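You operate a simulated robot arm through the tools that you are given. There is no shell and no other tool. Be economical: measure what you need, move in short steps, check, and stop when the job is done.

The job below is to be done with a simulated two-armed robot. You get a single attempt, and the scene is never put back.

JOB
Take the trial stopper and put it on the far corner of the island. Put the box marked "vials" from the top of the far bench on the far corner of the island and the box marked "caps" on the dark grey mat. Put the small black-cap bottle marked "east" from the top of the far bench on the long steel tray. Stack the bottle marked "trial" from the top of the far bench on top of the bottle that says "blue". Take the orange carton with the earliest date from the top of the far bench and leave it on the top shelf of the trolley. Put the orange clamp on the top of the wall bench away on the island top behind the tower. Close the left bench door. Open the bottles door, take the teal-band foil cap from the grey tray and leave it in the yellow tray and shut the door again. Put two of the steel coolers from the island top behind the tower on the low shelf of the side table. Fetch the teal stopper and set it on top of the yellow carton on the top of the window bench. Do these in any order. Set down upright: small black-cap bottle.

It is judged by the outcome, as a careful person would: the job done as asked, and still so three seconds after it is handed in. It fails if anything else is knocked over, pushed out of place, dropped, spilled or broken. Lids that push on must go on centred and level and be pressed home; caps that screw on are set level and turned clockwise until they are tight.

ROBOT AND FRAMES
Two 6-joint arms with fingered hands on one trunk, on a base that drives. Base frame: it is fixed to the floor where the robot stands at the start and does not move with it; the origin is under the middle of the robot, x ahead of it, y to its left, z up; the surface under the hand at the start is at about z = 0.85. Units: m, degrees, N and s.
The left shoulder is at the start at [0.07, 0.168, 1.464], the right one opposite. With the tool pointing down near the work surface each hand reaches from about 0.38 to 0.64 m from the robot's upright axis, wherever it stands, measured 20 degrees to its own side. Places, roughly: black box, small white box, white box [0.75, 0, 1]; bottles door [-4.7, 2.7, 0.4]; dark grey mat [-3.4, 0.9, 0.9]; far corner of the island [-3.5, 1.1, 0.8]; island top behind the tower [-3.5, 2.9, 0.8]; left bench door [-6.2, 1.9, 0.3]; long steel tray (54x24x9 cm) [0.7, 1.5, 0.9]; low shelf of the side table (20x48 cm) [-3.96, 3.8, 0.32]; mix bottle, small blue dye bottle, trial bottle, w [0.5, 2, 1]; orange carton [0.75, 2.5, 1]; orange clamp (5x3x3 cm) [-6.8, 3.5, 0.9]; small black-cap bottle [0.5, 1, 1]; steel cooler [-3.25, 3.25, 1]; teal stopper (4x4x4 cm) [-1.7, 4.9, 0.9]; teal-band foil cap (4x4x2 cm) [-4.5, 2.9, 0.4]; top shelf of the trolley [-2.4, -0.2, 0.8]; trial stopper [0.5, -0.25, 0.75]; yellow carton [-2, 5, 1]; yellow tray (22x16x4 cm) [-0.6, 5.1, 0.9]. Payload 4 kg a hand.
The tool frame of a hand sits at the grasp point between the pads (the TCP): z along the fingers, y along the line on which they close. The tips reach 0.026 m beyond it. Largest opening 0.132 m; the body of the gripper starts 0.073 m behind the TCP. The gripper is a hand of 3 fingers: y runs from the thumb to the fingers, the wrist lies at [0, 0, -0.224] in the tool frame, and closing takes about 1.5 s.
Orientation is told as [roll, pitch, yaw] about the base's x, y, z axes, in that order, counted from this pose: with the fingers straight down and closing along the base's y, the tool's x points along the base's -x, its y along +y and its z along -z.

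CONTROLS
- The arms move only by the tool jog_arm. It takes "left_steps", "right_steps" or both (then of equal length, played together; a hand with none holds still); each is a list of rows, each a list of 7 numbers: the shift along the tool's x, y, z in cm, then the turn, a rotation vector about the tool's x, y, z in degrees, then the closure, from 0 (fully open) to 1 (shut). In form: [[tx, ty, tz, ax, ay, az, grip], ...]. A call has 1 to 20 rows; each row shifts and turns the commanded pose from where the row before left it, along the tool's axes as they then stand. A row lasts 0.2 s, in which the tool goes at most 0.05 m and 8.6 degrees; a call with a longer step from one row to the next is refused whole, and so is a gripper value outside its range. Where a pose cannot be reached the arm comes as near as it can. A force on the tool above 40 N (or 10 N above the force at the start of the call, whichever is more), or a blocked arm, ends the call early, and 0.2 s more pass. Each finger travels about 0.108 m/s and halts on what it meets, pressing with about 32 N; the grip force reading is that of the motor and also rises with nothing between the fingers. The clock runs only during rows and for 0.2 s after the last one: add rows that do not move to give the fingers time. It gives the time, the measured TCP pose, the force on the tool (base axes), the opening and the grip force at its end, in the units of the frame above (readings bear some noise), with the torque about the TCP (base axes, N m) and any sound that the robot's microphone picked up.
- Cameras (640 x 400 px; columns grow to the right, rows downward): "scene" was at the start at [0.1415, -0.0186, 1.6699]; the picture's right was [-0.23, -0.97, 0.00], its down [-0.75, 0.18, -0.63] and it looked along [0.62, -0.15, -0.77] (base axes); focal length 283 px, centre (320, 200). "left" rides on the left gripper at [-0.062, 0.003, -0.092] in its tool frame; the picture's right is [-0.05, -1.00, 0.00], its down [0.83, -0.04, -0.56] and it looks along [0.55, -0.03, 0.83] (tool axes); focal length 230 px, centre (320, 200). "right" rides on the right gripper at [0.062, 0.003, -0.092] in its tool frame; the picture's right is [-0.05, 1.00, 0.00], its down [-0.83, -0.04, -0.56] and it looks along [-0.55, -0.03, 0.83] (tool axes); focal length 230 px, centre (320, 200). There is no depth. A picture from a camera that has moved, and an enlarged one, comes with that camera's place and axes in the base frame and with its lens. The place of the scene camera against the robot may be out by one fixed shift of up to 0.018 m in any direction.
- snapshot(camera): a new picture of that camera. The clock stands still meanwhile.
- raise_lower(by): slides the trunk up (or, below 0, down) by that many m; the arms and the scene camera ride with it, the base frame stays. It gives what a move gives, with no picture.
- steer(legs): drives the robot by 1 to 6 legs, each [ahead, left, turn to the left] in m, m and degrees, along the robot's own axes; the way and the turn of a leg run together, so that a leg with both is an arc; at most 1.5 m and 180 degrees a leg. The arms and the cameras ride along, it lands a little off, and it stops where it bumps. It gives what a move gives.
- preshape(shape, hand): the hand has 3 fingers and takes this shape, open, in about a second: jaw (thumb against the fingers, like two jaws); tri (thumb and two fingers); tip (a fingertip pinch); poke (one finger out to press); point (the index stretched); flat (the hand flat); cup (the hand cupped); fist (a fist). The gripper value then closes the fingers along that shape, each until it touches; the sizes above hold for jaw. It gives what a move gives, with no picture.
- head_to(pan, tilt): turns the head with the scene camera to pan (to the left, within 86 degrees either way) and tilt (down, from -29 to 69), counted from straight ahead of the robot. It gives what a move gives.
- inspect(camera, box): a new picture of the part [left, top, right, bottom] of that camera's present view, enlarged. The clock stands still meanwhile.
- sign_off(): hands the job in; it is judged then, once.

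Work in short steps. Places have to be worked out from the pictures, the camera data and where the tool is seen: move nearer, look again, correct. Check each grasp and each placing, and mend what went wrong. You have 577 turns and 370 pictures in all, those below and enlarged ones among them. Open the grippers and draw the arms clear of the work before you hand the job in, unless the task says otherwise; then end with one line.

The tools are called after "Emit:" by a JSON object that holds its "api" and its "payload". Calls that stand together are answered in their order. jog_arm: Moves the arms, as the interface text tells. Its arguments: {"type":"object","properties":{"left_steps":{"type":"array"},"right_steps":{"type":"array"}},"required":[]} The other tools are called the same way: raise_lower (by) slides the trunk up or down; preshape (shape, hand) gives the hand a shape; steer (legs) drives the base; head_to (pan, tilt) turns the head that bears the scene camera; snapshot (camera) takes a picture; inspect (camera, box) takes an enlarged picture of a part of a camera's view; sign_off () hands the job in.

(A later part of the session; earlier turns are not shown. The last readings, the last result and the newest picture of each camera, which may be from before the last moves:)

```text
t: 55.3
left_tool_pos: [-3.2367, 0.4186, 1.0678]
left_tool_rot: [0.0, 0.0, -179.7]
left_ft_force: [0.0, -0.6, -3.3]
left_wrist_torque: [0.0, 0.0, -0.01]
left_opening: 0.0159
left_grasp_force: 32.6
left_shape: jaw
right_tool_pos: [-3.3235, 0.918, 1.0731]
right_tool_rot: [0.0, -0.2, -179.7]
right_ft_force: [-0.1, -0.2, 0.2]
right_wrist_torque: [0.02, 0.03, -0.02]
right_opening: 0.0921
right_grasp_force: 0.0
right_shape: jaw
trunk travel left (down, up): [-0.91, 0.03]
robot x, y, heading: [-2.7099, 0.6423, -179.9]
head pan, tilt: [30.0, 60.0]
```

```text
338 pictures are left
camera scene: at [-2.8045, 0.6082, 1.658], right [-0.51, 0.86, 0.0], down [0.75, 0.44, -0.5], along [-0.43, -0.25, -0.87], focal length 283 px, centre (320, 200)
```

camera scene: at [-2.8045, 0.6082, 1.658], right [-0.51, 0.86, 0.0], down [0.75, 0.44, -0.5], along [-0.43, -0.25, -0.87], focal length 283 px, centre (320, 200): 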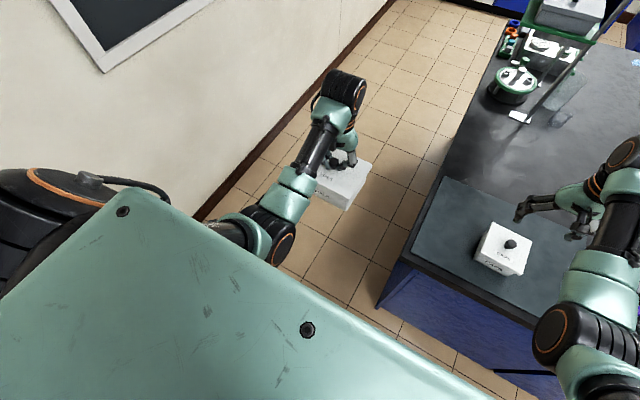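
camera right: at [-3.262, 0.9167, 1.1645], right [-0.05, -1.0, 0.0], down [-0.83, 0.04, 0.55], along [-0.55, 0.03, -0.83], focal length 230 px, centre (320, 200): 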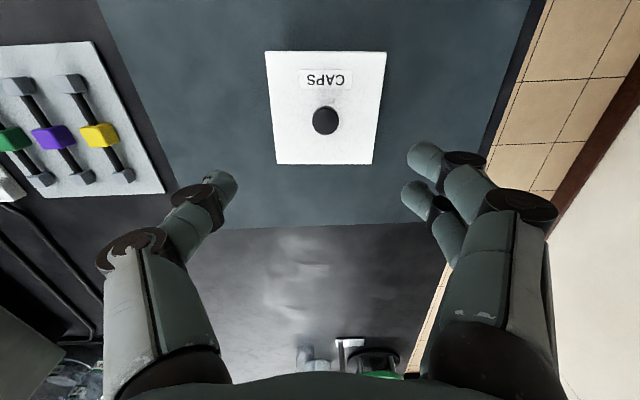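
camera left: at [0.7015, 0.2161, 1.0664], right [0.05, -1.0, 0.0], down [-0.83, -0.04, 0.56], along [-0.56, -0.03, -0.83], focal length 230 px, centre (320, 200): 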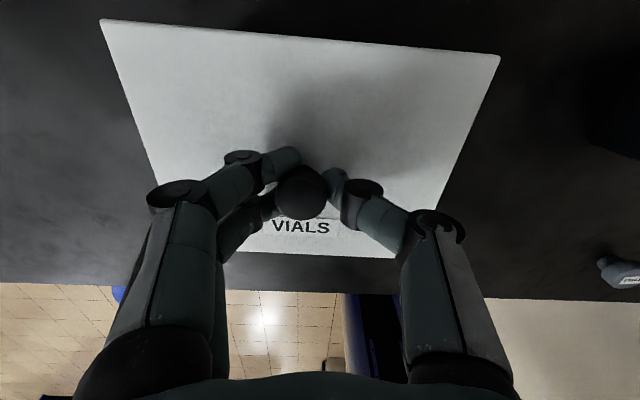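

The gap beside the trolley is tight, so instead I'll set the vials box temporarily on the mat's front left and regrasp it with a forward-tilted right hand for more reach. Shift the robot 0.345 m to the right.

Emit:
{"api": "steer", "payload": {"legs": [[0, -0.34, 0]]}}

Emit:
{"api": "head_to", "payload": {"pan": 10, "tilt": 60}}

Emit:
{"api": "snapshot", "payload": {"camera": "scene"}}

```text
t: 57.5
left_tool_pos: [-3.2385, 0.7581, 1.0657]
left_tool_rot: [-0.2, 0.0, -179.6]
left_ft_force: [-0.3, -0.1, -4.1]
left_wrist_torque: [0.05, -0.03, -0.01]
left_opening: 0.0158
left_grasp_force: 32.6
left_shape: jaw
right_tool_pos: [-3.3254, 1.2571, 1.0746]
right_tool_rot: [-0.1, 0.0, -179.6]
right_ft_force: [0.1, 0.3, 0.3]
right_wrist_torque: [-0.02, 0.01, -0.01]
right_opening: 0.0924
right_grasp_force: 0.0
right_shape: jaw
trunk travel left (down, up): [-0.91, 0.03]
robot x, y, heading: [-2.7186, 0.9867, -179.6]
head pan, tilt: [30.0, 60.0]
```

```text
t: 58.4
left_tool_pos: [-3.2383, 0.7611, 1.0681]
left_tool_rot: [0.0, 0.0, -179.6]
left_ft_force: [-0.3, 0.1, -3.7]
left_wrist_torque: [0.04, -0.03, -0.02]
left_opening: 0.0159
left_grasp_force: 31.6
left_shape: jaw
right_tool_pos: [-3.3256, 1.2602, 1.0728]
right_tool_rot: [0.1, -0.1, -179.6]
right_ft_force: [0.3, -0.6, -0.3]
right_wrist_torque: [-0.01, 0.03, 0.01]
right_opening: 0.0918
right_grasp_force: 0.2
right_shape: jaw
trunk travel left (down, up): [-0.91, 0.03]
robot x, y, heading: [-2.7145, 0.9881, -179.8]
head pan, tilt: [10.0, 60.0]
```

```text
337 pictures are left
camera scene: at [-2.8147, 0.974, 1.658], right [-0.18, 0.98, 0.0], down [0.85, 0.16, -0.5], along [-0.49, -0.09, -0.87], focal length 283 px, centre (320, 200)
```

scene: 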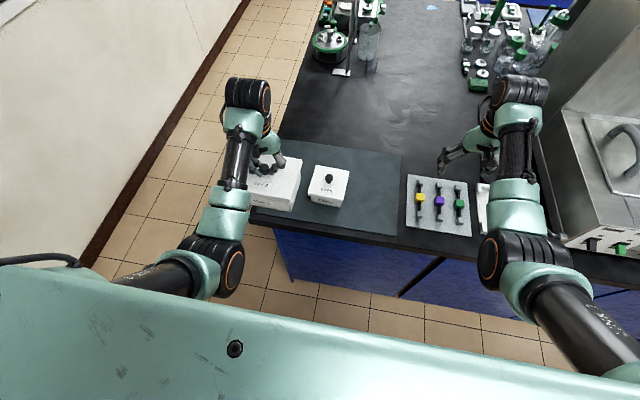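

Lower the vials box onto the mat's left front part.

Emit:
{"api": "jog_arm", "payload": {"left_steps": [[0, 0, 3, 0, 0, 0, 1], [0, 0, 3, 0, 0, 0, 1], [0, 0, 2, 0, 0, 0, 1], [0, 0, 1, 0, 0, 0, 1], [0, 0, 0.3, 0, 0, 0, 1], [0, 0, 0.3, 0, 0, 0, 1], [0, 0, 0.2, 0, 0, 0, 1], [0, 0, 0.2, 0, 0, 0, 1]]}}

Emit:
{"api": "snapshot", "payload": {"camera": "left"}}

```text
t: 60.1
left_tool_pos: [-3.2376, 0.7609, 0.9662]
left_tool_rot: [0.0, 0.0, -179.6]
left_ft_force: [0.3, -0.7, -3.3]
left_wrist_torque: [0.07, -0.03, 0.0]
left_opening: 0.0162
left_grasp_force: 32.4
left_shape: jaw
right_tool_pos: [-3.3262, 1.2604, 1.0745]
right_tool_rot: [-0.1, -0.1, -179.6]
right_ft_force: [-0.5, 0.4, -0.8]
right_wrist_torque: [-0.02, -0.04, 0.01]
right_opening: 0.0919
right_grasp_force: 0.1
right_shape: jaw
trunk travel left (down, up): [-0.91, 0.03]
robot x, y, heading: [-2.7183, 0.9855, -179.5]
head pan, tilt: [10.0, 60.0]
```

```text
336 pictures are left
camera left: at [-3.3004, 0.7558, 1.0595], right [-0.06, 1.0, 0.0], down [0.83, 0.05, 0.55], along [0.55, 0.03, -0.83], focal length 230 px, centre (320, 200)
```

left: 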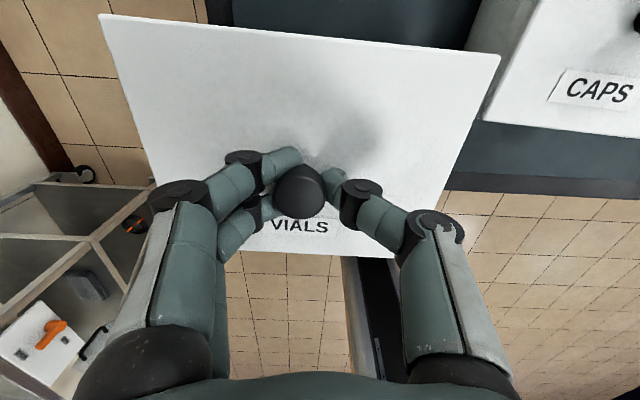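

The box's front would overhang the edge (edge x≈-3.18). Raise slightly, shift 4.5 cm ahead and 0.8 cm left, and lower to contact.

Emit:
{"api": "jog_arm", "payload": {"left_steps": [[0, 0, -1.5, 0, 0, 0, 1], [-2.5, 0.8, 0, 0, 0, 0, 1], [-2, 0, 0, 0, 0, 0, 1], [0, 0, 1, 0, 0, 0, 1], [0, 0, 0.5, 0, 0, 0, 1], [0, 0, 0.2, 0, 0, 0, 1], [0, 0, 0.2, 0, 0, 0, 1], [0, 0, 0.2, 0, 0, 0, 1], [0, 0, 0.2, 0, 0, 0, 1]]}}

Emit:
{"api": "snapshot", "payload": {"camera": "left"}}

```text
t: 62.1
left_tool_pos: [-3.2827, 0.7536, 0.9662]
left_tool_rot: [0.1, -0.8, -179.6]
left_ft_force: [-3.9, -2.7, 32.5]
left_wrist_torque: [-0.07, -0.23, -0.08]
left_opening: 0.0168
left_grasp_force: 31.3
left_shape: jaw
right_tool_pos: [-3.3234, 1.2602, 1.0753]
right_tool_rot: [0.1, -0.3, -179.6]
right_ft_force: [0.0, -0.8, -0.3]
right_wrist_torque: [0.03, -0.01, -0.03]
right_opening: 0.092
right_grasp_force: 0.1
right_shape: jaw
trunk travel left (down, up): [-0.91, 0.03]
robot x, y, heading: [-2.714, 0.9809, -179.4]
head pan, tilt: [10.0, 60.0]
heard: snap
```

```text
335 pictures are left
camera left: at [-3.3446, 0.7486, 1.0586], right [-0.06, 1.0, 0.0], down [0.84, 0.05, 0.54], along [0.54, 0.03, -0.84], focal length 230 px, centre (320, 200)
```

left: 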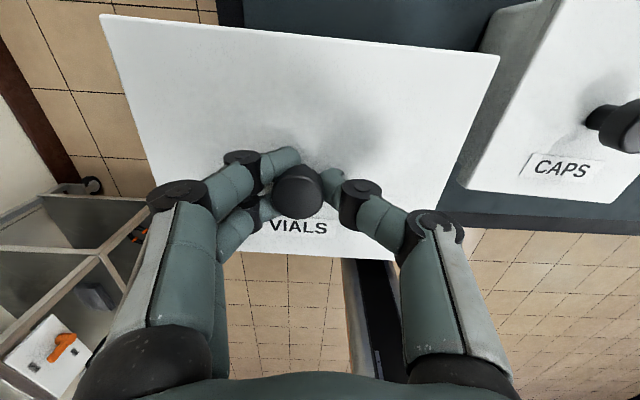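

Firm contact on the mat. Ease, release and rise.

Emit:
{"api": "jog_arm", "payload": {"left_steps": [[0, 0, -0.4, 0, 0, 0, 1], [0, 0, 0, 0, 0, 0, 0.6], [0, 0, 0, 0, 0, 0, 0.4], [0, 0, 0, 0, 0, 0, 0.4], [0, 0, -3, 0, 0, 0, 0.3], [0, 0, -4, 0, 0, 0, 0.3], [0, 0, -3, 0, 0, 0, 0.3]]}}

Emit:
{"api": "snapshot", "payload": {"camera": "left"}}

```text
t: 63.8
left_tool_pos: [-3.2817, 0.7522, 1.0618]
left_tool_rot: [0.1, 0.1, -179.6]
left_ft_force: [0.0, 0.0, -0.3]
left_wrist_torque: [-0.06, 0.01, 0.0]
left_opening: 0.0919
left_grasp_force: 0.2
left_shape: jaw
right_tool_pos: [-3.3263, 1.2599, 1.0728]
right_tool_rot: [0.2, -0.1, -179.6]
right_ft_force: [0.0, -0.5, -0.3]
right_wrist_torque: [0.01, 0.04, 0.02]
right_opening: 0.0917
right_grasp_force: 0.0
right_shape: jaw
trunk travel left (down, up): [-0.91, 0.03]
robot x, y, heading: [-2.7173, 0.9825, -179.5]
head pan, tilt: [10.0, 60.0]
heard: snap
```

```text
334 pictures are left
camera left: at [-3.3451, 0.7483, 1.1557], right [-0.06, 1.0, 0.0], down [0.83, 0.05, 0.56], along [0.56, 0.03, -0.83], focal length 230 px, centre (320, 200)
```

left: 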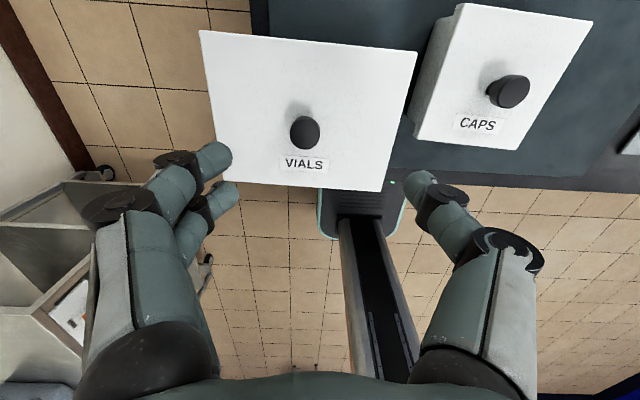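

Box rests stably on the mat. Now shift the robot left 0.505 m so the right hand comes over the vials knob.

Emit:
{"api": "steer", "payload": {"legs": [[0, 0.505, 0]]}}

Emit:
{"api": "jog_arm", "payload": {"right_steps": [[2, 0, 0, 0, 0, 0, 0.4], [2, 0, 1, 0, 0, 0, 0.4]]}}

Emit:
{"api": "snapshot", "payload": {"camera": "right"}}

```text
t: 66.7
left_tool_pos: [-3.2778, 0.2497, 1.0621]
left_tool_rot: [0.1, 0.0, -179.5]
left_ft_force: [0.3, -0.2, 0.5]
left_wrist_torque: [0.0, -0.02, 0.0]
left_opening: 0.0921
left_grasp_force: 0.1
left_shape: jaw
right_tool_pos: [-3.3221, 0.7574, 1.0733]
right_tool_rot: [0.1, -0.1, -179.4]
right_ft_force: [-0.8, -0.6, 0.6]
right_wrist_torque: [-0.02, -0.05, -0.04]
right_opening: 0.0919
right_grasp_force: 0.1
right_shape: jaw
trunk travel left (down, up): [-0.91, 0.03]
robot x, y, heading: [-2.7107, 0.4854, -179.1]
head pan, tilt: [10.0, 60.0]
```

```text
t: 67.3
left_tool_pos: [-3.2765, 0.2477, 1.0642]
left_tool_rot: [0.1, -0.2, -179.6]
left_ft_force: [-0.2, 0.4, -0.4]
left_wrist_torque: [0.0, 0.03, 0.0]
left_opening: 0.092
left_grasp_force: 0.0
left_shape: jaw
right_tool_pos: [-3.2805, 0.7565, 1.0641]
right_tool_rot: [0.1, -0.2, -179.7]
right_ft_force: [0.5, 1.2, -0.7]
right_wrist_torque: [-0.01, 0.04, 0.02]
right_opening: 0.0799
right_grasp_force: 0.0
right_shape: jaw
trunk travel left (down, up): [-0.91, 0.03]
robot x, y, heading: [-2.7123, 0.4833, -179.4]
head pan, tilt: [10.0, 60.0]
```

```text
333 pictures are left
camera right: at [-3.2191, 0.7554, 1.155], right [-0.04, -1.0, 0.0], down [-0.83, 0.04, 0.56], along [-0.56, 0.02, -0.83], focal length 230 px, centre (320, 200)
```

right: 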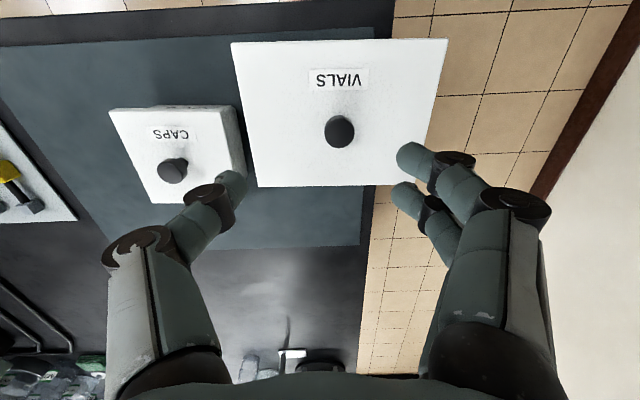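

Knob at [-3.281, 0.740]; align and descend, then grip.

Emit:
{"api": "jog_arm", "payload": {"right_steps": [[0, 1.6, 2, 0, 0, 0, 0.4], [0, 0, 3, 0, 0, 0, 0.4], [0, 0, 3, 0, 0, 0, 0.4], [0, 0, 1.3, 0, 0, 0, 0.4], [0, 0, 0, 0, 0, 0, 0.4]]}}

Emit:
{"api": "snapshot", "payload": {"camera": "right"}}

```text
t: 68.5
left_tool_pos: [-3.2789, 0.2474, 1.0629]
left_tool_rot: [0.0, 0.0, -179.5]
left_ft_force: [-0.1, 0.3, 0.2]
left_wrist_torque: [0.02, -0.03, 0.02]
left_opening: 0.0919
left_grasp_force: 0.0
left_shape: jaw
right_tool_pos: [-3.2803, 0.7389, 0.9707]
right_tool_rot: [0.1, -0.1, -179.5]
right_ft_force: [0.1, 0.2, 0.7]
right_wrist_torque: [0.02, 0.0, -0.03]
right_opening: 0.0797
right_grasp_force: 0.0
right_shape: jaw
trunk travel left (down, up): [-0.91, 0.03]
robot x, y, heading: [-2.7112, 0.4795, -179.6]
head pan, tilt: [10.0, 60.0]
```

```text
332 pictures are left
camera right: at [-3.2202, 0.739, 1.0613], right [-0.04, -1.0, 0.0], down [-0.83, 0.04, 0.56], along [-0.56, 0.02, -0.83], focal length 230 px, centre (320, 200)
```

right: 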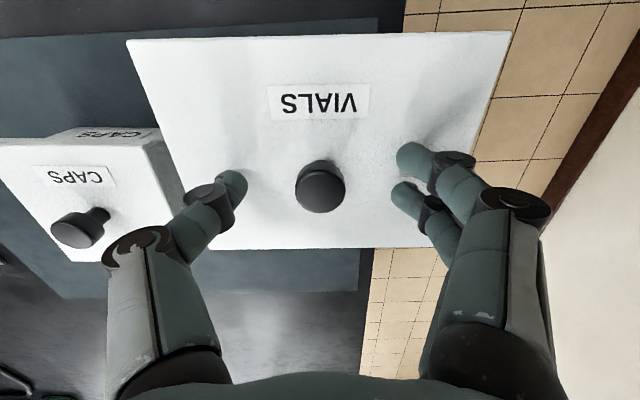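

Close, lift, back off, shift right and drive in to the open top behind the small instrument tray.

Emit:
{"api": "jog_arm", "payload": {"right_steps": [[0, 0, 0, 0, 0, 0, 0.8], [0, 0, 0, 0, 0, 0, 1], [0, 0, 0, 0, 0, 0, 1], [0, 0, 0, 0, 0, 0, 1], [0, 0, 0, 0, 0, 0, 1], [0, 0, -2, 0, 0, 0, 1], [0, 0, -3, 0, 0, 0, 1], [0, 0, -3, 0, 0, 0, 1], [0, 0, -2, 0, 0, 0, 1], [0, 0, 0, 0, 0, 0, 1]]}}

Emit:
{"api": "steer", "payload": {"legs": [[-0.18, 0, 0], [0, -0.52, 0], [0.3, 0, 0]]}}

Emit:
{"api": "head_to", "payload": {"pan": -15, "tilt": 55}}

Emit:
{"api": "snapshot", "payload": {"camera": "scene"}}

Emit:
{"api": "snapshot", "payload": {"camera": "right"}}

```text
t: 70.7
left_tool_pos: [-3.2793, 0.2476, 1.0632]
left_tool_rot: [0.0, 0.0, -179.6]
left_ft_force: [-0.6, 0.5, -0.5]
left_wrist_torque: [0.0, -0.01, 0.04]
left_opening: 0.0921
left_grasp_force: 0.1
left_shape: jaw
right_tool_pos: [-3.2802, 0.7398, 1.0705]
right_tool_rot: [0.0, -0.1, -179.6]
right_ft_force: [0.4, 1.0, -0.9]
right_wrist_torque: [0.01, 0.0, 0.0]
right_opening: 0.0145
right_grasp_force: 32.5
right_shape: jaw
trunk travel left (down, up): [-0.91, 0.03]
robot x, y, heading: [-2.7103, 0.4827, -179.6]
head pan, tilt: [10.0, 60.0]
heard: snap
```

```text
t: 76.5
left_tool_pos: [-3.4001, 0.7676, 1.0657]
left_tool_rot: [0.1, -0.1, -179.3]
left_ft_force: [1.0, 0.8, -0.2]
left_wrist_torque: [0.02, 0.05, -0.01]
left_opening: 0.0918
left_grasp_force: 0.1
left_shape: jaw
right_tool_pos: [-3.4045, 1.2608, 1.0717]
right_tool_rot: [-0.1, -0.2, -179.3]
right_ft_force: [-0.3, -0.6, -1.4]
right_wrist_torque: [0.02, -0.02, 0.0]
right_opening: 0.0143
right_grasp_force: 32.1
right_shape: jaw
trunk travel left (down, up): [-0.91, 0.03]
robot x, y, heading: [-2.835, 1.0049, -179.3]
head pan, tilt: [10.0, 60.0]
```

```text
t: 77.4
left_tool_pos: [-3.4029, 0.7686, 1.0612]
left_tool_rot: [-0.1, 0.0, -179.2]
left_ft_force: [-1.2, -0.7, 0.1]
left_wrist_torque: [0.01, -0.01, 0.01]
left_opening: 0.0919
left_grasp_force: 0.1
left_shape: jaw
right_tool_pos: [-3.4068, 1.2611, 1.0699]
right_tool_rot: [0.0, 0.0, -179.3]
right_ft_force: [-0.1, -0.1, -0.6]
right_wrist_torque: [0.05, 0.01, -0.01]
right_opening: 0.0143
right_grasp_force: 32.0
right_shape: jaw
trunk travel left (down, up): [-0.91, 0.03]
robot x, y, heading: [-2.8369, 1.0027, -179.0]
head pan, tilt: [-15.0, 55.0]
```

```text
331 pictures are left
camera scene: at [-2.94, 1.0213, 1.664], right [0.25, 0.97, 0.0], down [0.79, -0.2, -0.57], along [-0.55, 0.14, -0.82], focal length 283 px, centre (320, 200)
```

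scene: 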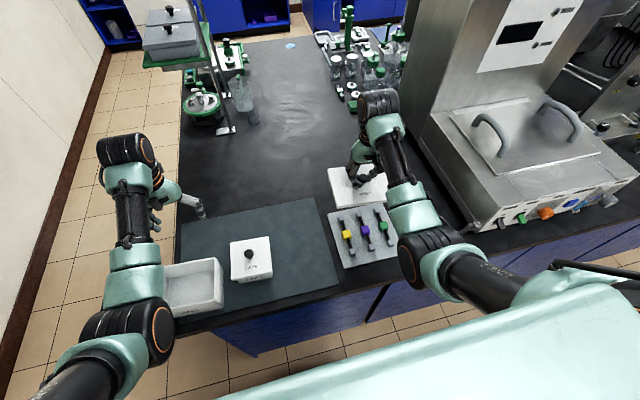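

```text
330 pictures are left
camera right: at [-3.3454, 1.2592, 1.1609], right [-0.04, -1.0, 0.0], down [-0.83, 0.03, 0.56], along [-0.56, 0.02, -0.83], focal length 230 px, centre (320, 200)
```

right: 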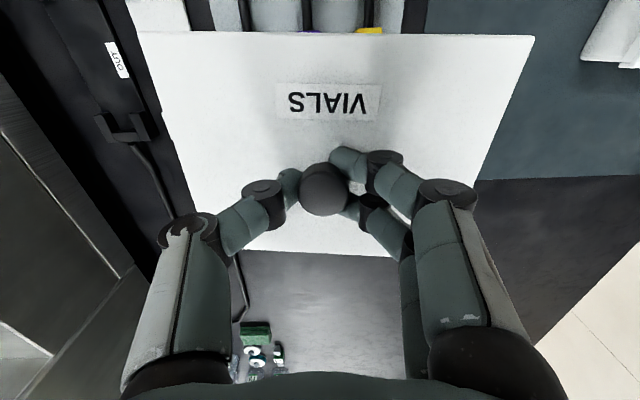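

Only the lid came along (it's a push-on lid); the box body is still on the mat. I'll set the lid on the mat's free right part, then carry the body, then refit the lid.

Emit:
{"api": "jog_arm", "payload": {"right_steps": [[0, 4, 0, 0, 0, 0, 1], [0, 4, 0, 0, 0, 0, 1], [0, 4, 0, 0, 0, 0, 1], [-1.5, 4, 0, 0, 0, 0, 1], [0, 1.8, 2, 0, 0, 0, 1], [0, 0, 4, 0, 0, 0, 1], [0, 0, 4, 0, 0, 0, 1], [0, 0, 2, 0, 0, 0, 1], [0, 0, 0, 0, 0, 0, 1]]}}

Emit:
{"api": "snapshot", "payload": {"camera": "right"}}

Emit:
{"api": "snapshot", "payload": {"camera": "scene"}}

```text
t: 79.4
left_tool_pos: [-3.4024, 0.7691, 1.0628]
left_tool_rot: [0.1, 0.0, -179.3]
left_ft_force: [0.1, -0.4, -0.3]
left_wrist_torque: [0.0, -0.02, 0.0]
left_opening: 0.092
left_grasp_force: 0.1
left_shape: jaw
right_tool_pos: [-3.4184, 1.0806, 0.9506]
right_tool_rot: [0.1, 0.0, -179.2]
right_ft_force: [-0.7, -0.2, -1.1]
right_wrist_torque: [-0.01, -0.01, 0.0]
right_opening: 0.0143
right_grasp_force: 32.0
right_shape: jaw
trunk travel left (down, up): [-0.91, 0.03]
robot x, y, heading: [-2.8343, 1.0067, -179.3]
head pan, tilt: [-15.0, 55.0]
```

```text
329 pictures are left
camera right: at [-3.357, 1.08, 1.0407], right [-0.04, -1.0, 0.0], down [-0.83, 0.03, 0.56], along [-0.56, 0.02, -0.83], focal length 230 px, centre (320, 200)
```

right: 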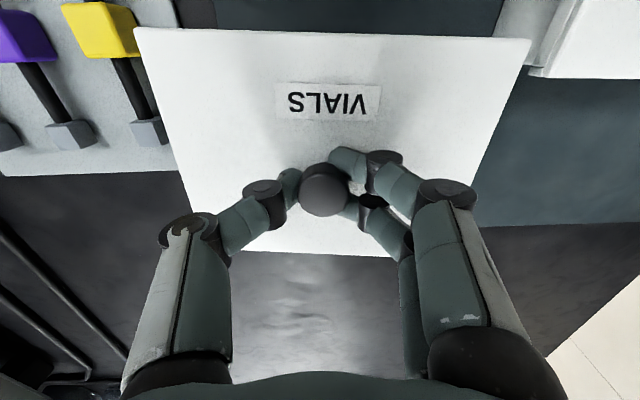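

```text
328 pictures are left
camera scene: at [-2.9386, 1.0216, 1.6641], right [0.25, 0.97, 0.0], down [0.79, -0.2, -0.57], along [-0.56, 0.14, -0.82], focal length 283 px, centre (320, 200)
```

scene: 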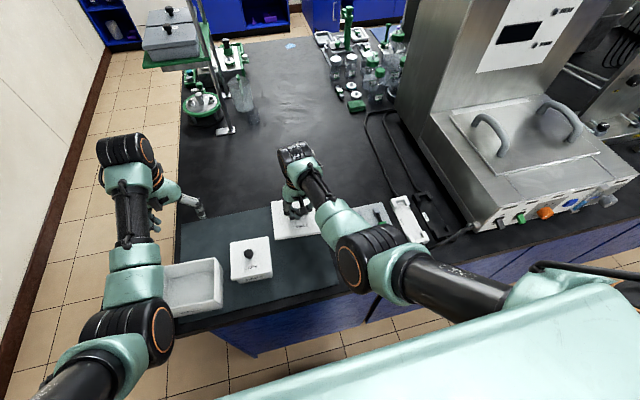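

Shift 1 cm left for clearance from the tray, then lower to contact.

Emit:
{"api": "jog_arm", "payload": {"right_steps": [[-1.5, 0.8, 0, 0, 0, 0, 1], [0, 0, 2, 0, 0, 0, 1], [0, 0, 1, 0, 0, 0, 1], [0, 0, 0.5, 0, 0, 0, 1], [0, 0, 0.4, 0, 0, 0, 1], [0, 0, 0.3, 0, 0, 0, 1], [0, 0, 0.3, 0, 0, 0, 1], [0, 0, 0.3, 0, 0, 0, 1], [0, 0, 0.3, 0, 0, 0, 1], [0, 0, 0.3, 0, 0, 0, 1]]}}

```text
t: 81.6
left_tool_pos: [-3.4029, 0.7681, 1.0638]
left_tool_rot: [0.0, 0.0, -179.2]
left_ft_force: [-0.1, 0.1, 0.0]
left_wrist_torque: [0.01, -0.03, -0.01]
left_opening: 0.0919
left_grasp_force: 0.1
left_shape: jaw
right_tool_pos: [-3.427, 1.0798, 0.9045]
right_tool_rot: [0.0, 0.1, -179.3]
right_ft_force: [0.2, 0.8, -0.9]
right_wrist_torque: [0.0, -0.04, 0.01]
right_opening: 0.0141
right_grasp_force: 32.1
right_shape: jaw
right hand out of reach, approached as far as the arm can: row 5, 8, 10
trunk travel left (down, up): [-0.91, 0.03]
robot x, y, heading: [-2.8339, 1.004, -179.4]
head pan, tilt: [-15.0, 55.0]
```

Near the reach limit; come back 1.5 cm and continue down.

Emit:
{"api": "jog_arm", "payload": {"right_steps": [[1.5, 0.3, 0, 0, 0, 0, 1], [0, 0, 0.4, 0, 0, 0, 1], [0, 0, 0.4, 0, 0, 0, 1], [0, 0, 0.4, 0, 0, 0, 1], [0, 0, 0.4, 0, 0, 0, 1], [0, 0, 0.4, 0, 0, 0, 1]]}}

Emit:
{"api": "snapshot", "payload": {"camera": "right"}}

```text
t: 83.1
left_tool_pos: [-3.3973, 0.7686, 1.0656]
left_tool_rot: [0.1, -0.3, -179.5]
left_ft_force: [0.2, 0.0, 0.0]
left_wrist_torque: [-0.02, 0.0, 0.0]
left_opening: 0.0919
left_grasp_force: 0.0
left_shape: jaw
right_tool_pos: [-3.4141, 1.0763, 0.8941]
right_tool_rot: [0.0, -0.7, -179.3]
right_ft_force: [15.2, 2.3, 27.8]
right_wrist_torque: [0.44, -0.7, -0.07]
right_opening: 0.0159
right_grasp_force: 32.1
right_shape: jaw
trunk travel left (down, up): [-0.91, 0.03]
robot x, y, heading: [-2.8329, 1.0016, -179.5]
head pan, tilt: [-15.0, 55.0]
stopped in row 6 (right hand): the force on the tool passed its limit at 42 N (the readings are from after the stop); the commanded pose is now the measured one
```

```text
327 pictures are left
camera right: at [-3.3502, 1.0748, 0.9829], right [-0.04, -1.0, 0.0], down [-0.82, 0.03, 0.57], along [-0.57, 0.02, -0.82], focal length 230 px, centre (320, 200)
```

right: 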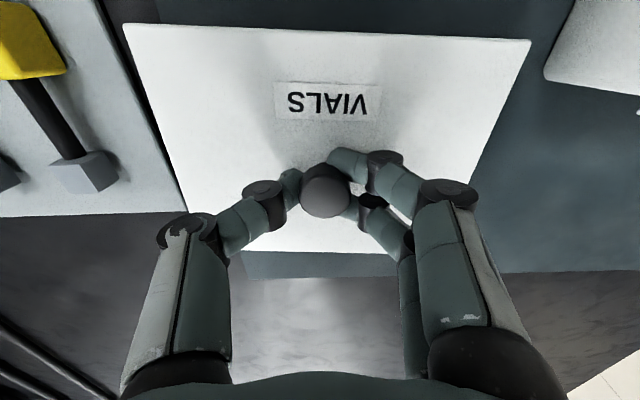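

Lid is down. Release and rise.

Emit:
{"api": "jog_arm", "payload": {"right_steps": [[0, 0, -0.3, 0, 0, 0, 1], [0, 0, 0, 0, 0, 0, 0.7], [0, 0, 0, 0, 0, 0, 0.5], [0, 0, 0, 0, 0, 0, 0.4], [0, 0, -2, 0, 0, 0, 0.3], [0, 0, -4, 0, 0, 0, 0.3], [0, 0, -4, 0, 0, 0, 0.3], [0, 0, -4, 0, 0, 0, 0.3]]}}

Emit:
{"api": "snapshot", "payload": {"camera": "right"}}

Emit:
{"api": "inspect", "payload": {"camera": "scene", "box": [140, 180, 440, 340]}}

```text
t: 85.1
left_tool_pos: [-3.4011, 0.7691, 1.0632]
left_tool_rot: [0.0, 0.1, -179.4]
left_ft_force: [0.1, 0.5, 0.9]
left_wrist_torque: [-0.01, -0.02, 0.0]
left_opening: 0.0918
left_grasp_force: 0.0
left_shape: jaw
right_tool_pos: [-3.4224, 1.1046, 1.0336]
right_tool_rot: [-2.2, -1.3, 179.3]
right_ft_force: [0.8, 0.4, 0.1]
right_wrist_torque: [-0.02, 0.01, 0.01]
right_opening: 0.0919
right_grasp_force: 0.0
right_shape: jaw
trunk travel left (down, up): [-0.91, 0.03]
robot x, y, heading: [-2.8335, 1.0051, -179.5]
head pan, tilt: [-15.0, 55.0]
stopped in row 8 (right hand): the arm was blocked; the commanded pose is now the measured one
```

```text
326 pictures are left
camera right: at [-3.3592, 1.0992, 1.1226], right [-0.07, -1.0, -0.03], down [-0.82, 0.03, 0.58], along [-0.57, 0.07, -0.82], focal length 230 px, centre (320, 200)
```

right: 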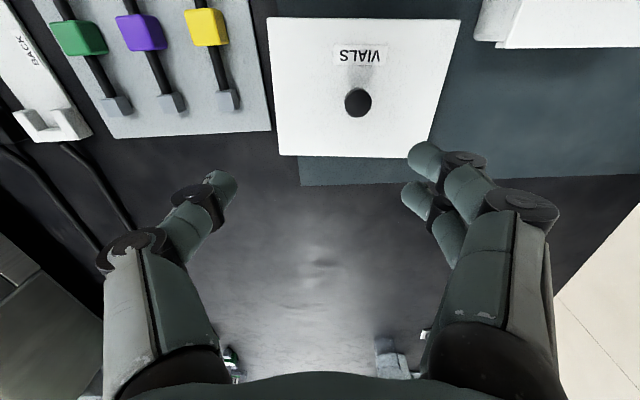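

```text
2.13 times, centred on (290, 260) of scene
camera zoom: at [-2.9383, 1.0212, 1.6642], right [0.25, 0.97, 0.0], down [0.79, -0.2, -0.57], along [-0.56, 0.14, -0.82], focal length 604 px, centre (384, 72)
```

zoom: 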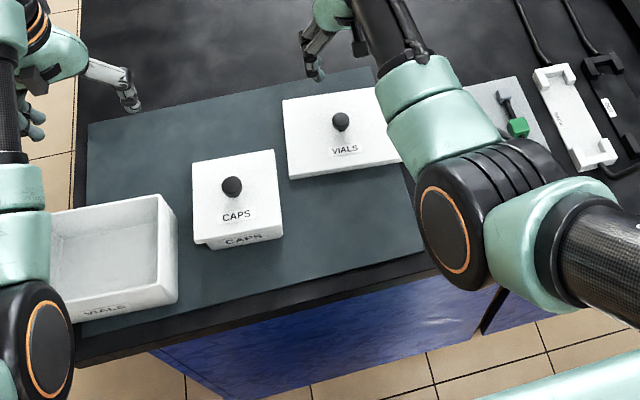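

The vials body is empty and open; lid lies beside. I'll shift left and turn the right hand 90° so it can grip the body across its 12 cm side.

Emit:
{"api": "jog_arm", "payload": {"right_steps": [[3, -4, 0, 2.2, 0, 0, 0], [3, -4, 0, 0, 0, 0, 0], [2, -4, -1, 0, 0, 0, 0], [2, -4, -1, 0, 0, 0, 0], [0, 0, -1, 0, 0, 0, 0]]}}

Emit:
{"api": "steer", "payload": {"legs": [[-0.05, 0.54, 0]]}}

Emit:
{"api": "jog_arm", "payload": {"right_steps": [[0, 0, 0, 0, 0, 8.2, 0], [0, 0, 0, 0, 0, 8.2, 0], [0, 0, 0, 0, 0, 8.2, 0], [0, 0, 0, 0, 0, 8.2, 0], [0, 0, 0, 0, 0, 8.2, 0], [0, 0, 0, 0, 0, 8.2, 0], [0, 0, 0, 0, 0, 8.2, 0], [0, 0, 0, 0, 0, 8.2, 0], [0, 0, 0, 0, 0, 8.2, 0], [0, 0, 0, 0, 0, 8.2, 0], [0, 0, 0, 0, 0, 8, 0]]}}

Emit:
{"api": "snapshot", "payload": {"camera": "right"}}

Emit:
{"api": "snapshot", "payload": {"camera": "scene"}}

```text
t: 86.3
left_tool_pos: [-3.4017, 0.768, 1.063]
left_tool_rot: [0.0, 0.0, -179.3]
left_ft_force: [-0.3, 0.2, -1.0]
left_wrist_torque: [0.01, 0.0, 0.0]
left_opening: 0.092
left_grasp_force: 0.1
left_shape: jaw
right_tool_pos: [-3.3229, 1.2574, 1.055]
right_tool_rot: [-4.0, -1.4, 179.4]
right_ft_force: [-0.2, 0.0, -0.2]
right_wrist_torque: [0.04, 0.0, 0.01]
right_opening: 0.1318
right_grasp_force: 0.0
right_shape: jaw
right hand out of reach, approached as far as the arm can: row 4, 5
trunk travel left (down, up): [-0.91, 0.03]
robot x, y, heading: [-2.8379, 1.0036, -179.6]
head pan, tilt: [-15.0, 55.0]
```

```text
t: 89.5
left_tool_pos: [-3.3467, 0.2241, 1.0628]
left_tool_rot: [0.0, 0.0, -179.5]
left_ft_force: [0.3, 0.4, 0.1]
left_wrist_torque: [0.02, -0.01, -0.03]
left_opening: 0.092
left_grasp_force: 0.0
left_shape: jaw
right_tool_pos: [-3.2691, 0.7136, 1.0546]
right_tool_rot: [-3.9, -1.4, 179.3]
right_ft_force: [-0.3, 1.1, 0.6]
right_wrist_torque: [0.0, -0.02, 0.01]
right_opening: 0.1323
right_grasp_force: 0.1
right_shape: jaw
trunk travel left (down, up): [-0.91, 0.03]
robot x, y, heading: [-2.7784, 0.4559, -179.5]
head pan, tilt: [-15.0, 55.0]
```

```text
t: 91.9
left_tool_pos: [-3.3462, 0.2207, 1.063]
left_tool_rot: [0.0, 0.0, -179.5]
left_ft_force: [0.0, 0.0, -0.2]
left_wrist_torque: [-0.02, 0.0, 0.0]
left_opening: 0.092
left_grasp_force: 0.0
left_shape: jaw
right_tool_pos: [-3.2693, 0.7118, 1.0541]
right_tool_rot: [1.4, -4.1, 89.1]
right_ft_force: [0.0, 0.4, -0.9]
right_wrist_torque: [0.0, 0.03, 0.0]
right_opening: 0.1319
right_grasp_force: 0.0
right_shape: jaw
trunk travel left (down, up): [-0.91, 0.03]
robot x, y, heading: [-2.7818, 0.458, -179.5]
head pan, tilt: [-15.0, 55.0]
```

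```text
324 pictures are left
camera right: at [-3.2706, 0.6456, 1.1412], right [-1.0, 0.07, 0.03], down [0.07, 0.79, 0.61], along [0.02, 0.61, -0.79], focal length 230 px, centre (320, 200)
```

right: 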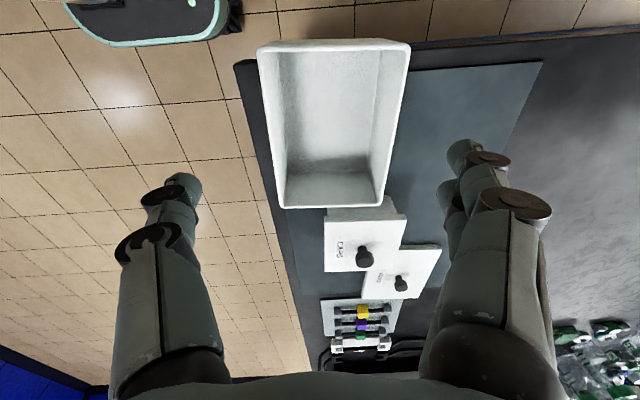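

```text
323 pictures are left
camera scene: at [-2.883, 0.4738, 1.6641], right [0.25, 0.97, 0.0], down [0.79, -0.2, -0.57], along [-0.56, 0.14, -0.82], focal length 283 px, centre (320, 200)
```

scene: 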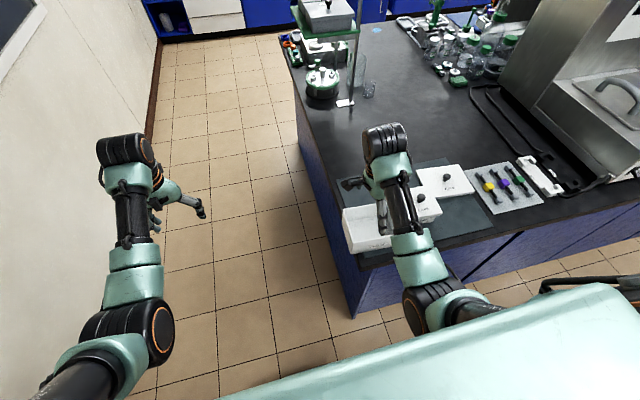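

Level the hand (about 4° tilt error) and centre it above the box body, then look again.

Emit:
{"api": "jog_arm", "payload": {"right_steps": [[-1.6, 0.6, 0, 1.5, 4.2, -0.9, 0], [-1.6, 0.6, 1, 0, 0, 0, 0], [0, 0, 2, 0, 0, 0, 0], [0, 0, 0, 0, 0, 0, 0]]}}

Emit:
{"api": "snapshot", "payload": {"camera": "right"}}

```text
t: 92.9
left_tool_pos: [-3.3475, 0.2223, 1.0629]
left_tool_rot: [-0.1, 0.0, -179.5]
left_ft_force: [0.3, 0.3, -0.2]
left_wrist_torque: [-0.05, -0.02, 0.04]
left_opening: 0.092
left_grasp_force: 0.1
left_shape: jaw
right_tool_pos: [-3.279, 0.7439, 1.0269]
right_tool_rot: [0.0, 0.2, 90.3]
right_ft_force: [-0.4, 0.5, -0.4]
right_wrist_torque: [0.02, 0.01, 0.0]
right_opening: 0.1319
right_grasp_force: 0.0
right_shape: jaw
trunk travel left (down, up): [-0.91, 0.03]
robot x, y, heading: [-2.7796, 0.4582, -179.5]
head pan, tilt: [-15.0, 55.0]
```

```text
322 pictures are left
camera right: at [-3.2833, 0.6842, 1.1169], right [-1.0, 0.05, 0.0], down [0.04, 0.83, 0.55], along [0.03, 0.55, -0.83], focal length 230 px, centre (320, 200)
```

right: 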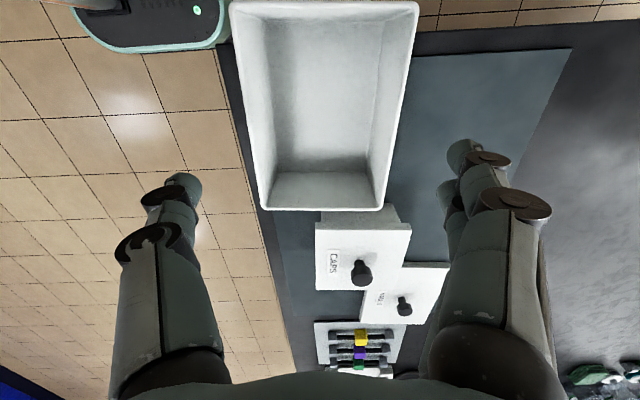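

Body outer width ≈0.123, centre ≈[-3.282, 0.74]. Lower to just above the rim and check the straddle.

Emit:
{"api": "jog_arm", "payload": {"right_steps": [[0, 0.3, 2, 0, 0, 0, 0], [0, 0, 2, 0, 0, 0, 0], [0, 0, 0.7, 0, 0, 0, 0], [0, 0, 0, 0, 0, 0, 0]]}}

Emit:
{"api": "snapshot", "payload": {"camera": "right"}}

Emit:
{"api": "inspect", "payload": {"camera": "scene", "box": [320, 130, 480, 270]}}

```text
t: 93.9
left_tool_pos: [-3.3469, 0.2215, 1.0619]
left_tool_rot: [0.0, 0.0, -179.5]
left_ft_force: [-0.6, 0.0, -0.5]
left_wrist_torque: [0.0, -0.01, -0.03]
left_opening: 0.092
left_grasp_force: 0.1
left_shape: jaw
right_tool_pos: [-3.2829, 0.7427, 0.9788]
right_tool_rot: [-0.1, 0.2, 90.2]
right_ft_force: [0.0, -0.3, -0.2]
right_wrist_torque: [-0.01, 0.0, 0.0]
right_opening: 0.1319
right_grasp_force: 0.0
right_shape: jaw
trunk travel left (down, up): [-0.91, 0.03]
robot x, y, heading: [-2.7787, 0.4576, -179.6]
head pan, tilt: [-15.0, 55.0]
```

```text
321 pictures are left
camera right: at [-3.2865, 0.6835, 1.0694], right [-1.0, 0.05, 0.0], down [0.04, 0.83, 0.55], along [0.03, 0.55, -0.83], focal length 230 px, centre (320, 200)
```

right: 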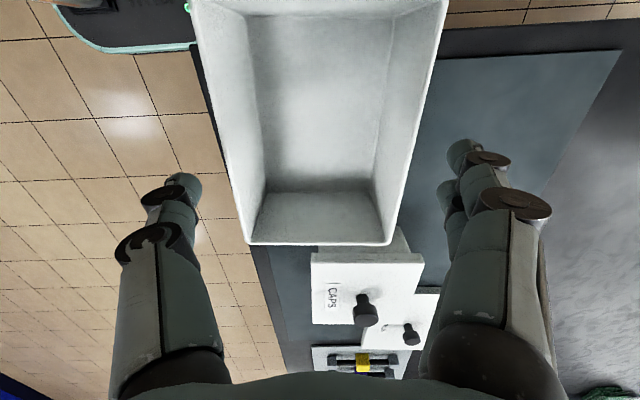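

```text
2.86 times, centred on (400, 200) of scene
camera zoom: at [-2.883, 0.4735, 1.6641], right [0.25, 0.97, 0.0], down [0.79, -0.2, -0.57], along [-0.56, 0.14, -0.82], focal length 809 px, centre (91, 200)
```

zoom: 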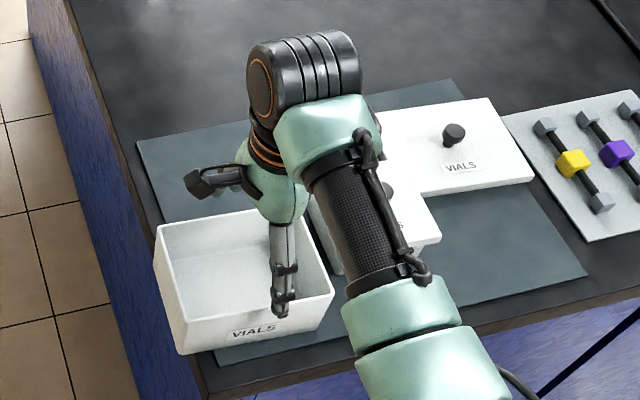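

Clearance looks fine on both sides. Descend 4.5 cm and close on the body.

Emit:
{"api": "jog_arm", "payload": {"right_steps": [[0, 0, 1.5, 0, 0, 0, 0], [0, 0, 1.5, 0, 0, 0, 0], [0, 0, 1.5, 0, 0, 0, 0], [0, 0, 0, 0, 0, 0, 0.2], [0, 0, 0, 0, 0, 0, 0.4], [0, 0, 0, 0, 0, 0, 0.4], [0, 0, 0, 0, 0, 0, 0.4]]}}

Emit:
{"api": "snapshot", "payload": {"camera": "right"}}

```text
t: 95.5
left_tool_pos: [-3.3479, 0.2223, 1.0626]
left_tool_rot: [-0.1, 0.0, -179.4]
left_ft_force: [0.2, 0.2, -0.6]
left_wrist_torque: [0.01, -0.02, -0.01]
left_opening: 0.0918
left_grasp_force: 0.2
left_shape: jaw
right_tool_pos: [-3.2839, 0.7431, 0.932]
right_tool_rot: [-0.1, 0.2, 90.2]
right_ft_force: [-1.1, -0.1, 0.1]
right_wrist_torque: [-0.01, -0.02, 0.01]
right_opening: 0.114
right_grasp_force: 32.2
right_shape: jaw
trunk travel left (down, up): [-0.91, 0.03]
robot x, y, heading: [-2.7797, 0.4561, -179.4]
head pan, tilt: [-15.0, 55.0]
```

```text
319 pictures are left
camera right: at [-3.2864, 0.6834, 1.0241], right [-1.0, 0.05, 0.0], down [0.04, 0.83, 0.55], along [0.03, 0.55, -0.83], focal length 230 px, centre (320, 200)
```

right: 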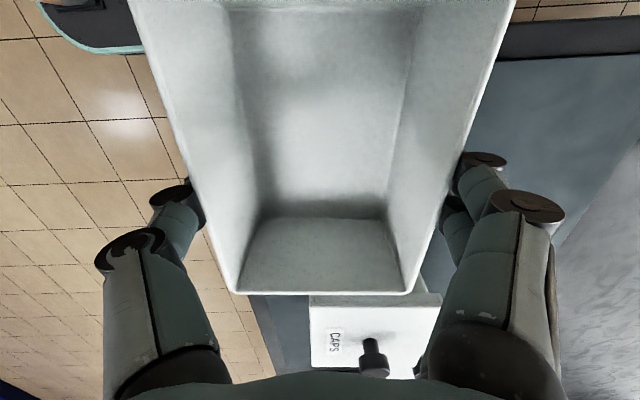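

Body gripped. Lift it, back off, shift right and drive in.

Emit:
{"api": "jog_arm", "payload": {"right_steps": [[0, 0, -1, 0, 0, 0, 0.5], [0, 0, -2, 0, 0, 0, 0.5], [0, 0, -3, 0, 0, 0, 0.5], [0, 0, -3, 0, 0, 0, 0.5], [0, 0, -2, 0, 0, 0, 0.5], [0, 0, 0, 0, 0, 0, 0.5]]}}

Emit:
{"api": "steer", "payload": {"legs": [[-0.1, 0, 0], [0, -0.53, 0], [0.2, 0, 0]]}}

Emit:
{"api": "snapshot", "payload": {"camera": "scene"}}

```text
t: 96.9
left_tool_pos: [-3.3476, 0.2227, 1.0625]
left_tool_rot: [0.0, 0.0, -179.4]
left_ft_force: [-0.3, 0.0, -0.2]
left_wrist_torque: [0.01, 0.0, 0.0]
left_opening: 0.0921
left_grasp_force: 0.1
left_shape: jaw
right_tool_pos: [-3.2826, 0.7445, 1.044]
right_tool_rot: [-0.3, 0.3, 90.2]
right_ft_force: [-0.7, -0.1, -2.4]
right_wrist_torque: [0.01, -0.01, -0.02]
right_opening: 0.1141
right_grasp_force: 32.2
right_shape: jaw
trunk travel left (down, up): [-0.91, 0.03]
robot x, y, heading: [-2.7795, 0.4546, -179.4]
head pan, tilt: [-15.0, 55.0]
```

```text
t: 101.9
left_tool_pos: [-3.4478, 0.7538, 1.0644]
left_tool_rot: [0.0, -0.2, -179.5]
left_ft_force: [0.3, 0.7, 0.1]
left_wrist_torque: [0.03, 0.06, 0.02]
left_opening: 0.092
left_grasp_force: 0.1
left_shape: jaw
right_tool_pos: [-3.3824, 1.2775, 1.0464]
right_tool_rot: [0.0, 0.2, 90.0]
right_ft_force: [0.6, -0.4, -2.5]
right_wrist_torque: [0.02, 0.04, 0.0]
right_opening: 0.114
right_grasp_force: 31.8
right_shape: jaw
trunk travel left (down, up): [-0.91, 0.03]
robot x, y, heading: [-2.8816, 0.9857, -179.7]
head pan, tilt: [-15.0, 55.0]
```

```text
318 pictures are left
camera scene: at [-2.9808, 1.0048, 1.6646], right [0.25, 0.97, 0.0], down [0.79, -0.21, -0.58], along [-0.56, 0.14, -0.82], focal length 283 px, centre (320, 200)
```

scene: 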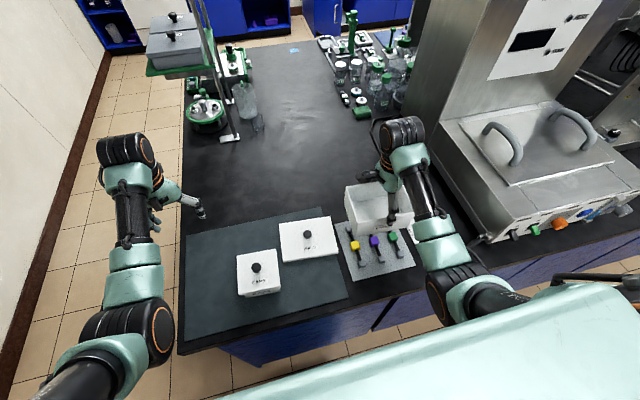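

Move 14 cm ahead in steps at height, then check.

Emit:
{"api": "jog_arm", "payload": {"right_steps": [[0, 3, 0, 0, 0, 0, 0.5], [0, 3, 0, 0, 0, 0, 0.5], [1, 3, 1, 0, 0, 0, 0.5], [1, 3, 1, 0, 0, 0, 0.5], [0, 2, 1, 0, 0, 0, 0.5], [0, 0, 1, 0, 0, 0, 0.5]]}}

Emit:
{"api": "snapshot", "payload": {"camera": "scene"}}

Emit:
{"api": "snapshot", "payload": {"camera": "right"}}

```text
t: 103.3
left_tool_pos: [-3.4506, 0.7549, 1.0621]
left_tool_rot: [0.0, -0.1, -179.6]
left_ft_force: [-0.3, -0.7, -0.1]
left_wrist_torque: [0.02, 0.01, -0.01]
left_opening: 0.092
left_grasp_force: 0.1
left_shape: jaw
right_tool_pos: [-3.5262, 1.2558, 1.0038]
right_tool_rot: [0.0, 0.2, 90.0]
right_ft_force: [-0.5, 0.8, -3.0]
right_wrist_torque: [-0.02, 0.0, -0.01]
right_opening: 0.1139
right_grasp_force: 32.3
right_shape: jaw
trunk travel left (down, up): [-0.91, 0.03]
robot x, y, heading: [-2.8848, 0.9875, -179.7]
head pan, tilt: [-15.0, 55.0]
```

```text
317 pictures are left
camera scene: at [-2.9859, 1.0055, 1.6641], right [0.25, 0.97, 0.0], down [0.79, -0.21, -0.57], along [-0.55, 0.14, -0.82], focal length 283 px, centre (320, 200)
```

scene: 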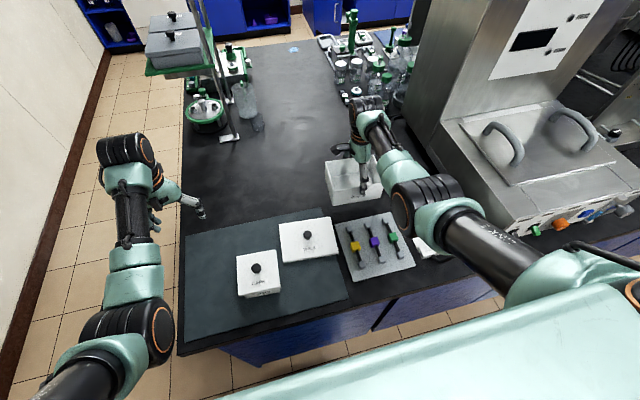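

```text
316 pictures are left
camera right: at [-3.529, 1.1966, 1.0944], right [-1.0, 0.05, 0.0], down [0.04, 0.83, 0.55], along [0.03, 0.55, -0.83], focal length 230 px, centre (320, 200)
```

right: 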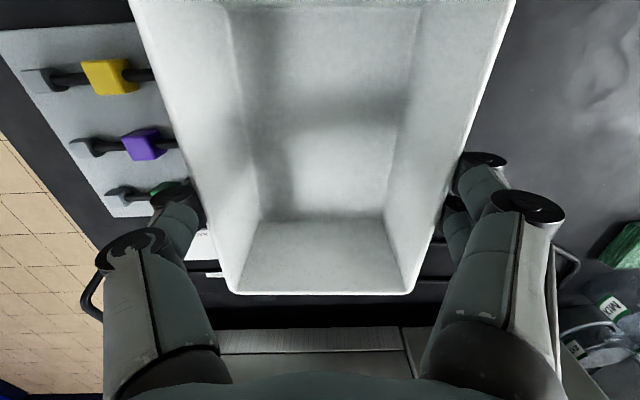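

Good position. Nudge 1 cm further ahead and lower to contact.

Emit:
{"api": "jog_arm", "payload": {"right_steps": [[0, 1, 1, 0, 0, 0, 0.5], [0, 0, 2, 0, 0, 0, 0.5], [0, 0, 2, 0, 0, 0, 0.5], [0, 0, 1.5, 0, 0, 0, 0.5], [0, 0, 0.5, 0, 0, 0, 0.5], [0, 0, 0.3, 0, 0, 0, 0.5], [0, 0, 0.3, 0, 0, 0, 0.5], [0, 0, 0.3, 0, 0, 0, 0.5], [0, 0, 0.3, 0, 0, 0, 0.5]]}}

```text
t: 105.3
left_tool_pos: [-3.451, 0.7539, 1.0618]
left_tool_rot: [0.0, 0.0, -179.6]
left_ft_force: [0.4, 0.3, -0.3]
left_wrist_torque: [-0.05, 0.02, -0.01]
left_opening: 0.0918
left_grasp_force: 0.0
left_shape: jaw
right_tool_pos: [-3.5146, 1.2543, 0.9344]
right_tool_rot: [-0.2, 0.2, 90.0]
right_ft_force: [-0.4, 1.0, -1.3]
right_wrist_torque: [0.04, 0.0, 0.04]
right_opening: 0.1141
right_grasp_force: 31.9
right_shape: jaw
right hand out of reach, approached as far as the arm can: row 3, 4, 7
trunk travel left (down, up): [-0.91, 0.03]
robot x, y, heading: [-2.8841, 0.9883, -179.7]
head pan, tilt: [-15.0, 55.0]
```

Reach falls short at low height. Raise the hand 7 cm, lower the trunk 8 cm to bring the shoulder down and gain reach.

Emit:
{"api": "jog_arm", "payload": {"right_steps": [[0, 0, -2.5, 0, 0, 0, 0.5], [0, 0, -2.5, 0, 0, 0, 0.5], [0, 0, -2.5, 0, 0, 0, 0.5], [0, 0, -1, 0, 0, 0, 0.5]]}}

Emit:
{"api": "raise_lower", "payload": {"by": -0.07}}

Emit:
{"api": "jog_arm", "payload": {"right_steps": [[0, 1, 0, 0, 0, 0, 0.5], [0, 1, 0, 0, 0, 0, 0.5], [0, 0, 0, 0, 0, 0, 0.5]]}}

```text
t: 106.3
left_tool_pos: [-3.4505, 0.7543, 1.0624]
left_tool_rot: [-0.1, 0.0, -179.5]
left_ft_force: [-0.2, 0.0, -0.3]
left_wrist_torque: [-0.03, -0.03, -0.01]
left_opening: 0.092
left_grasp_force: 0.1
left_shape: jaw
right_tool_pos: [-3.5459, 1.255, 1.0064]
right_tool_rot: [-0.3, 0.3, 90.1]
right_ft_force: [-0.1, 0.5, -3.0]
right_wrist_torque: [-0.04, -0.03, 0.0]
right_opening: 0.1138
right_grasp_force: 32.4
right_shape: jaw
right hand out of reach, approached as far as the arm can: row 1, 2, 3, 4
trunk travel left (down, up): [-0.91, 0.03]
robot x, y, heading: [-2.881, 0.9865, -179.8]
head pan, tilt: [-15.0, 55.0]
```

```text
t: 107.4
left_tool_pos: [-3.4501, 0.7543, 0.9926]
left_tool_rot: [-0.1, 0.0, -179.6]
left_ft_force: [0.8, -0.4, 0.8]
left_wrist_torque: [-0.01, 0.0, 0.0]
left_opening: 0.0921
left_grasp_force: 0.0
left_shape: jaw
right_tool_pos: [-3.5443, 1.2549, 0.9359]
right_tool_rot: [-0.4, 0.2, 90.1]
right_ft_force: [0.4, 0.7, -3.2]
right_wrist_torque: [0.0, -0.01, 0.01]
right_opening: 0.1139
right_grasp_force: 32.2
right_shape: jaw
trunk travel left (down, up): [-0.84, 0.1]
robot x, y, heading: [-2.8823, 0.9891, -179.5]
head pan, tilt: [-15.0, 55.0]
```

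```text
t: 108.2
left_tool_pos: [-3.4513, 0.7546, 0.9939]
left_tool_rot: [0.1, 0.0, -179.6]
left_ft_force: [-0.8, 0.0, -0.3]
left_wrist_torque: [0.0, 0.0, -0.03]
left_opening: 0.0919
left_grasp_force: 0.1
left_shape: jaw
right_tool_pos: [-3.5478, 1.2545, 0.9423]
right_tool_rot: [-0.3, 0.2, 90.1]
right_ft_force: [-1.3, 0.1, -2.9]
right_wrist_torque: [0.01, -0.01, -0.02]
right_opening: 0.1141
right_grasp_force: 32.1
right_shape: jaw
right hand out of reach, approached as far as the arm can: row 1, 2
trunk travel left (down, up): [-0.84, 0.1]
robot x, y, heading: [-2.8838, 0.9902, -179.7]
head pan, tilt: [-15.0, 55.0]
```

Lowering the trunk helped (x≈-3.548). Now lower gently with small steps.

Emit:
{"api": "jog_arm", "payload": {"right_steps": [[0, -0.8, 0.6, 0, 0, 0, 0.5], [0, -0.7, 0.5, 0, 0, 0, 0.5], [0, 0, 0.3, 0, 0, 0, 0.5], [0, 0, 0.3, 0, 0, 0, 0.5], [0, 0, 0.3, 0, 0, 0, 0.5], [0, 0, 0.2, 0, 0, 0, 0.5]]}}

Emit:
{"api": "snapshot", "payload": {"camera": "right"}}

```text
t: 109.6
left_tool_pos: [-3.4466, 0.7532, 0.9963]
left_tool_rot: [-0.1, -0.4, -179.6]
left_ft_force: [-0.1, -0.4, 0.3]
left_wrist_torque: [-0.02, 0.02, 0.01]
left_opening: 0.0921
left_grasp_force: 0.0
left_shape: jaw
right_tool_pos: [-3.5405, 1.2553, 0.9278]
right_tool_rot: [0.8, 0.1, 90.1]
right_ft_force: [-2.8, 3.5, 37.0]
right_wrist_torque: [0.05, -0.23, -0.08]
right_opening: 0.1138
right_grasp_force: 31.9
right_shape: jaw
right hand out of reach, approached as far as the arm can: row 1, 2
trunk travel left (down, up): [-0.84, 0.1]
robot x, y, heading: [-2.8803, 0.9848, -179.6]
head pan, tilt: [-15.0, 55.0]
```

```text
315 pictures are left
camera right: at [-3.5426, 1.1943, 1.0174], right [-1.0, 0.05, 0.01], down [0.05, 0.83, 0.55], along [0.02, 0.55, -0.83], focal length 230 px, centre (320, 200)
```

right: 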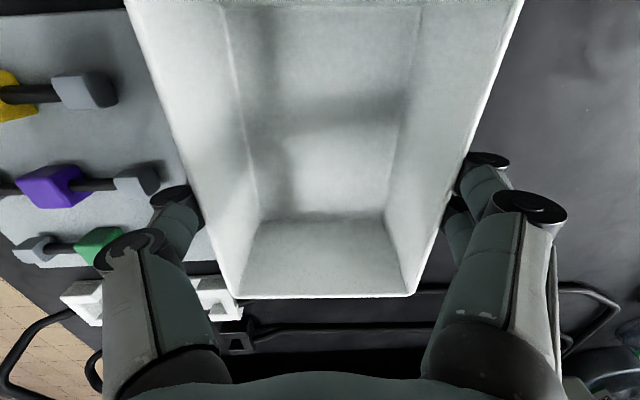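

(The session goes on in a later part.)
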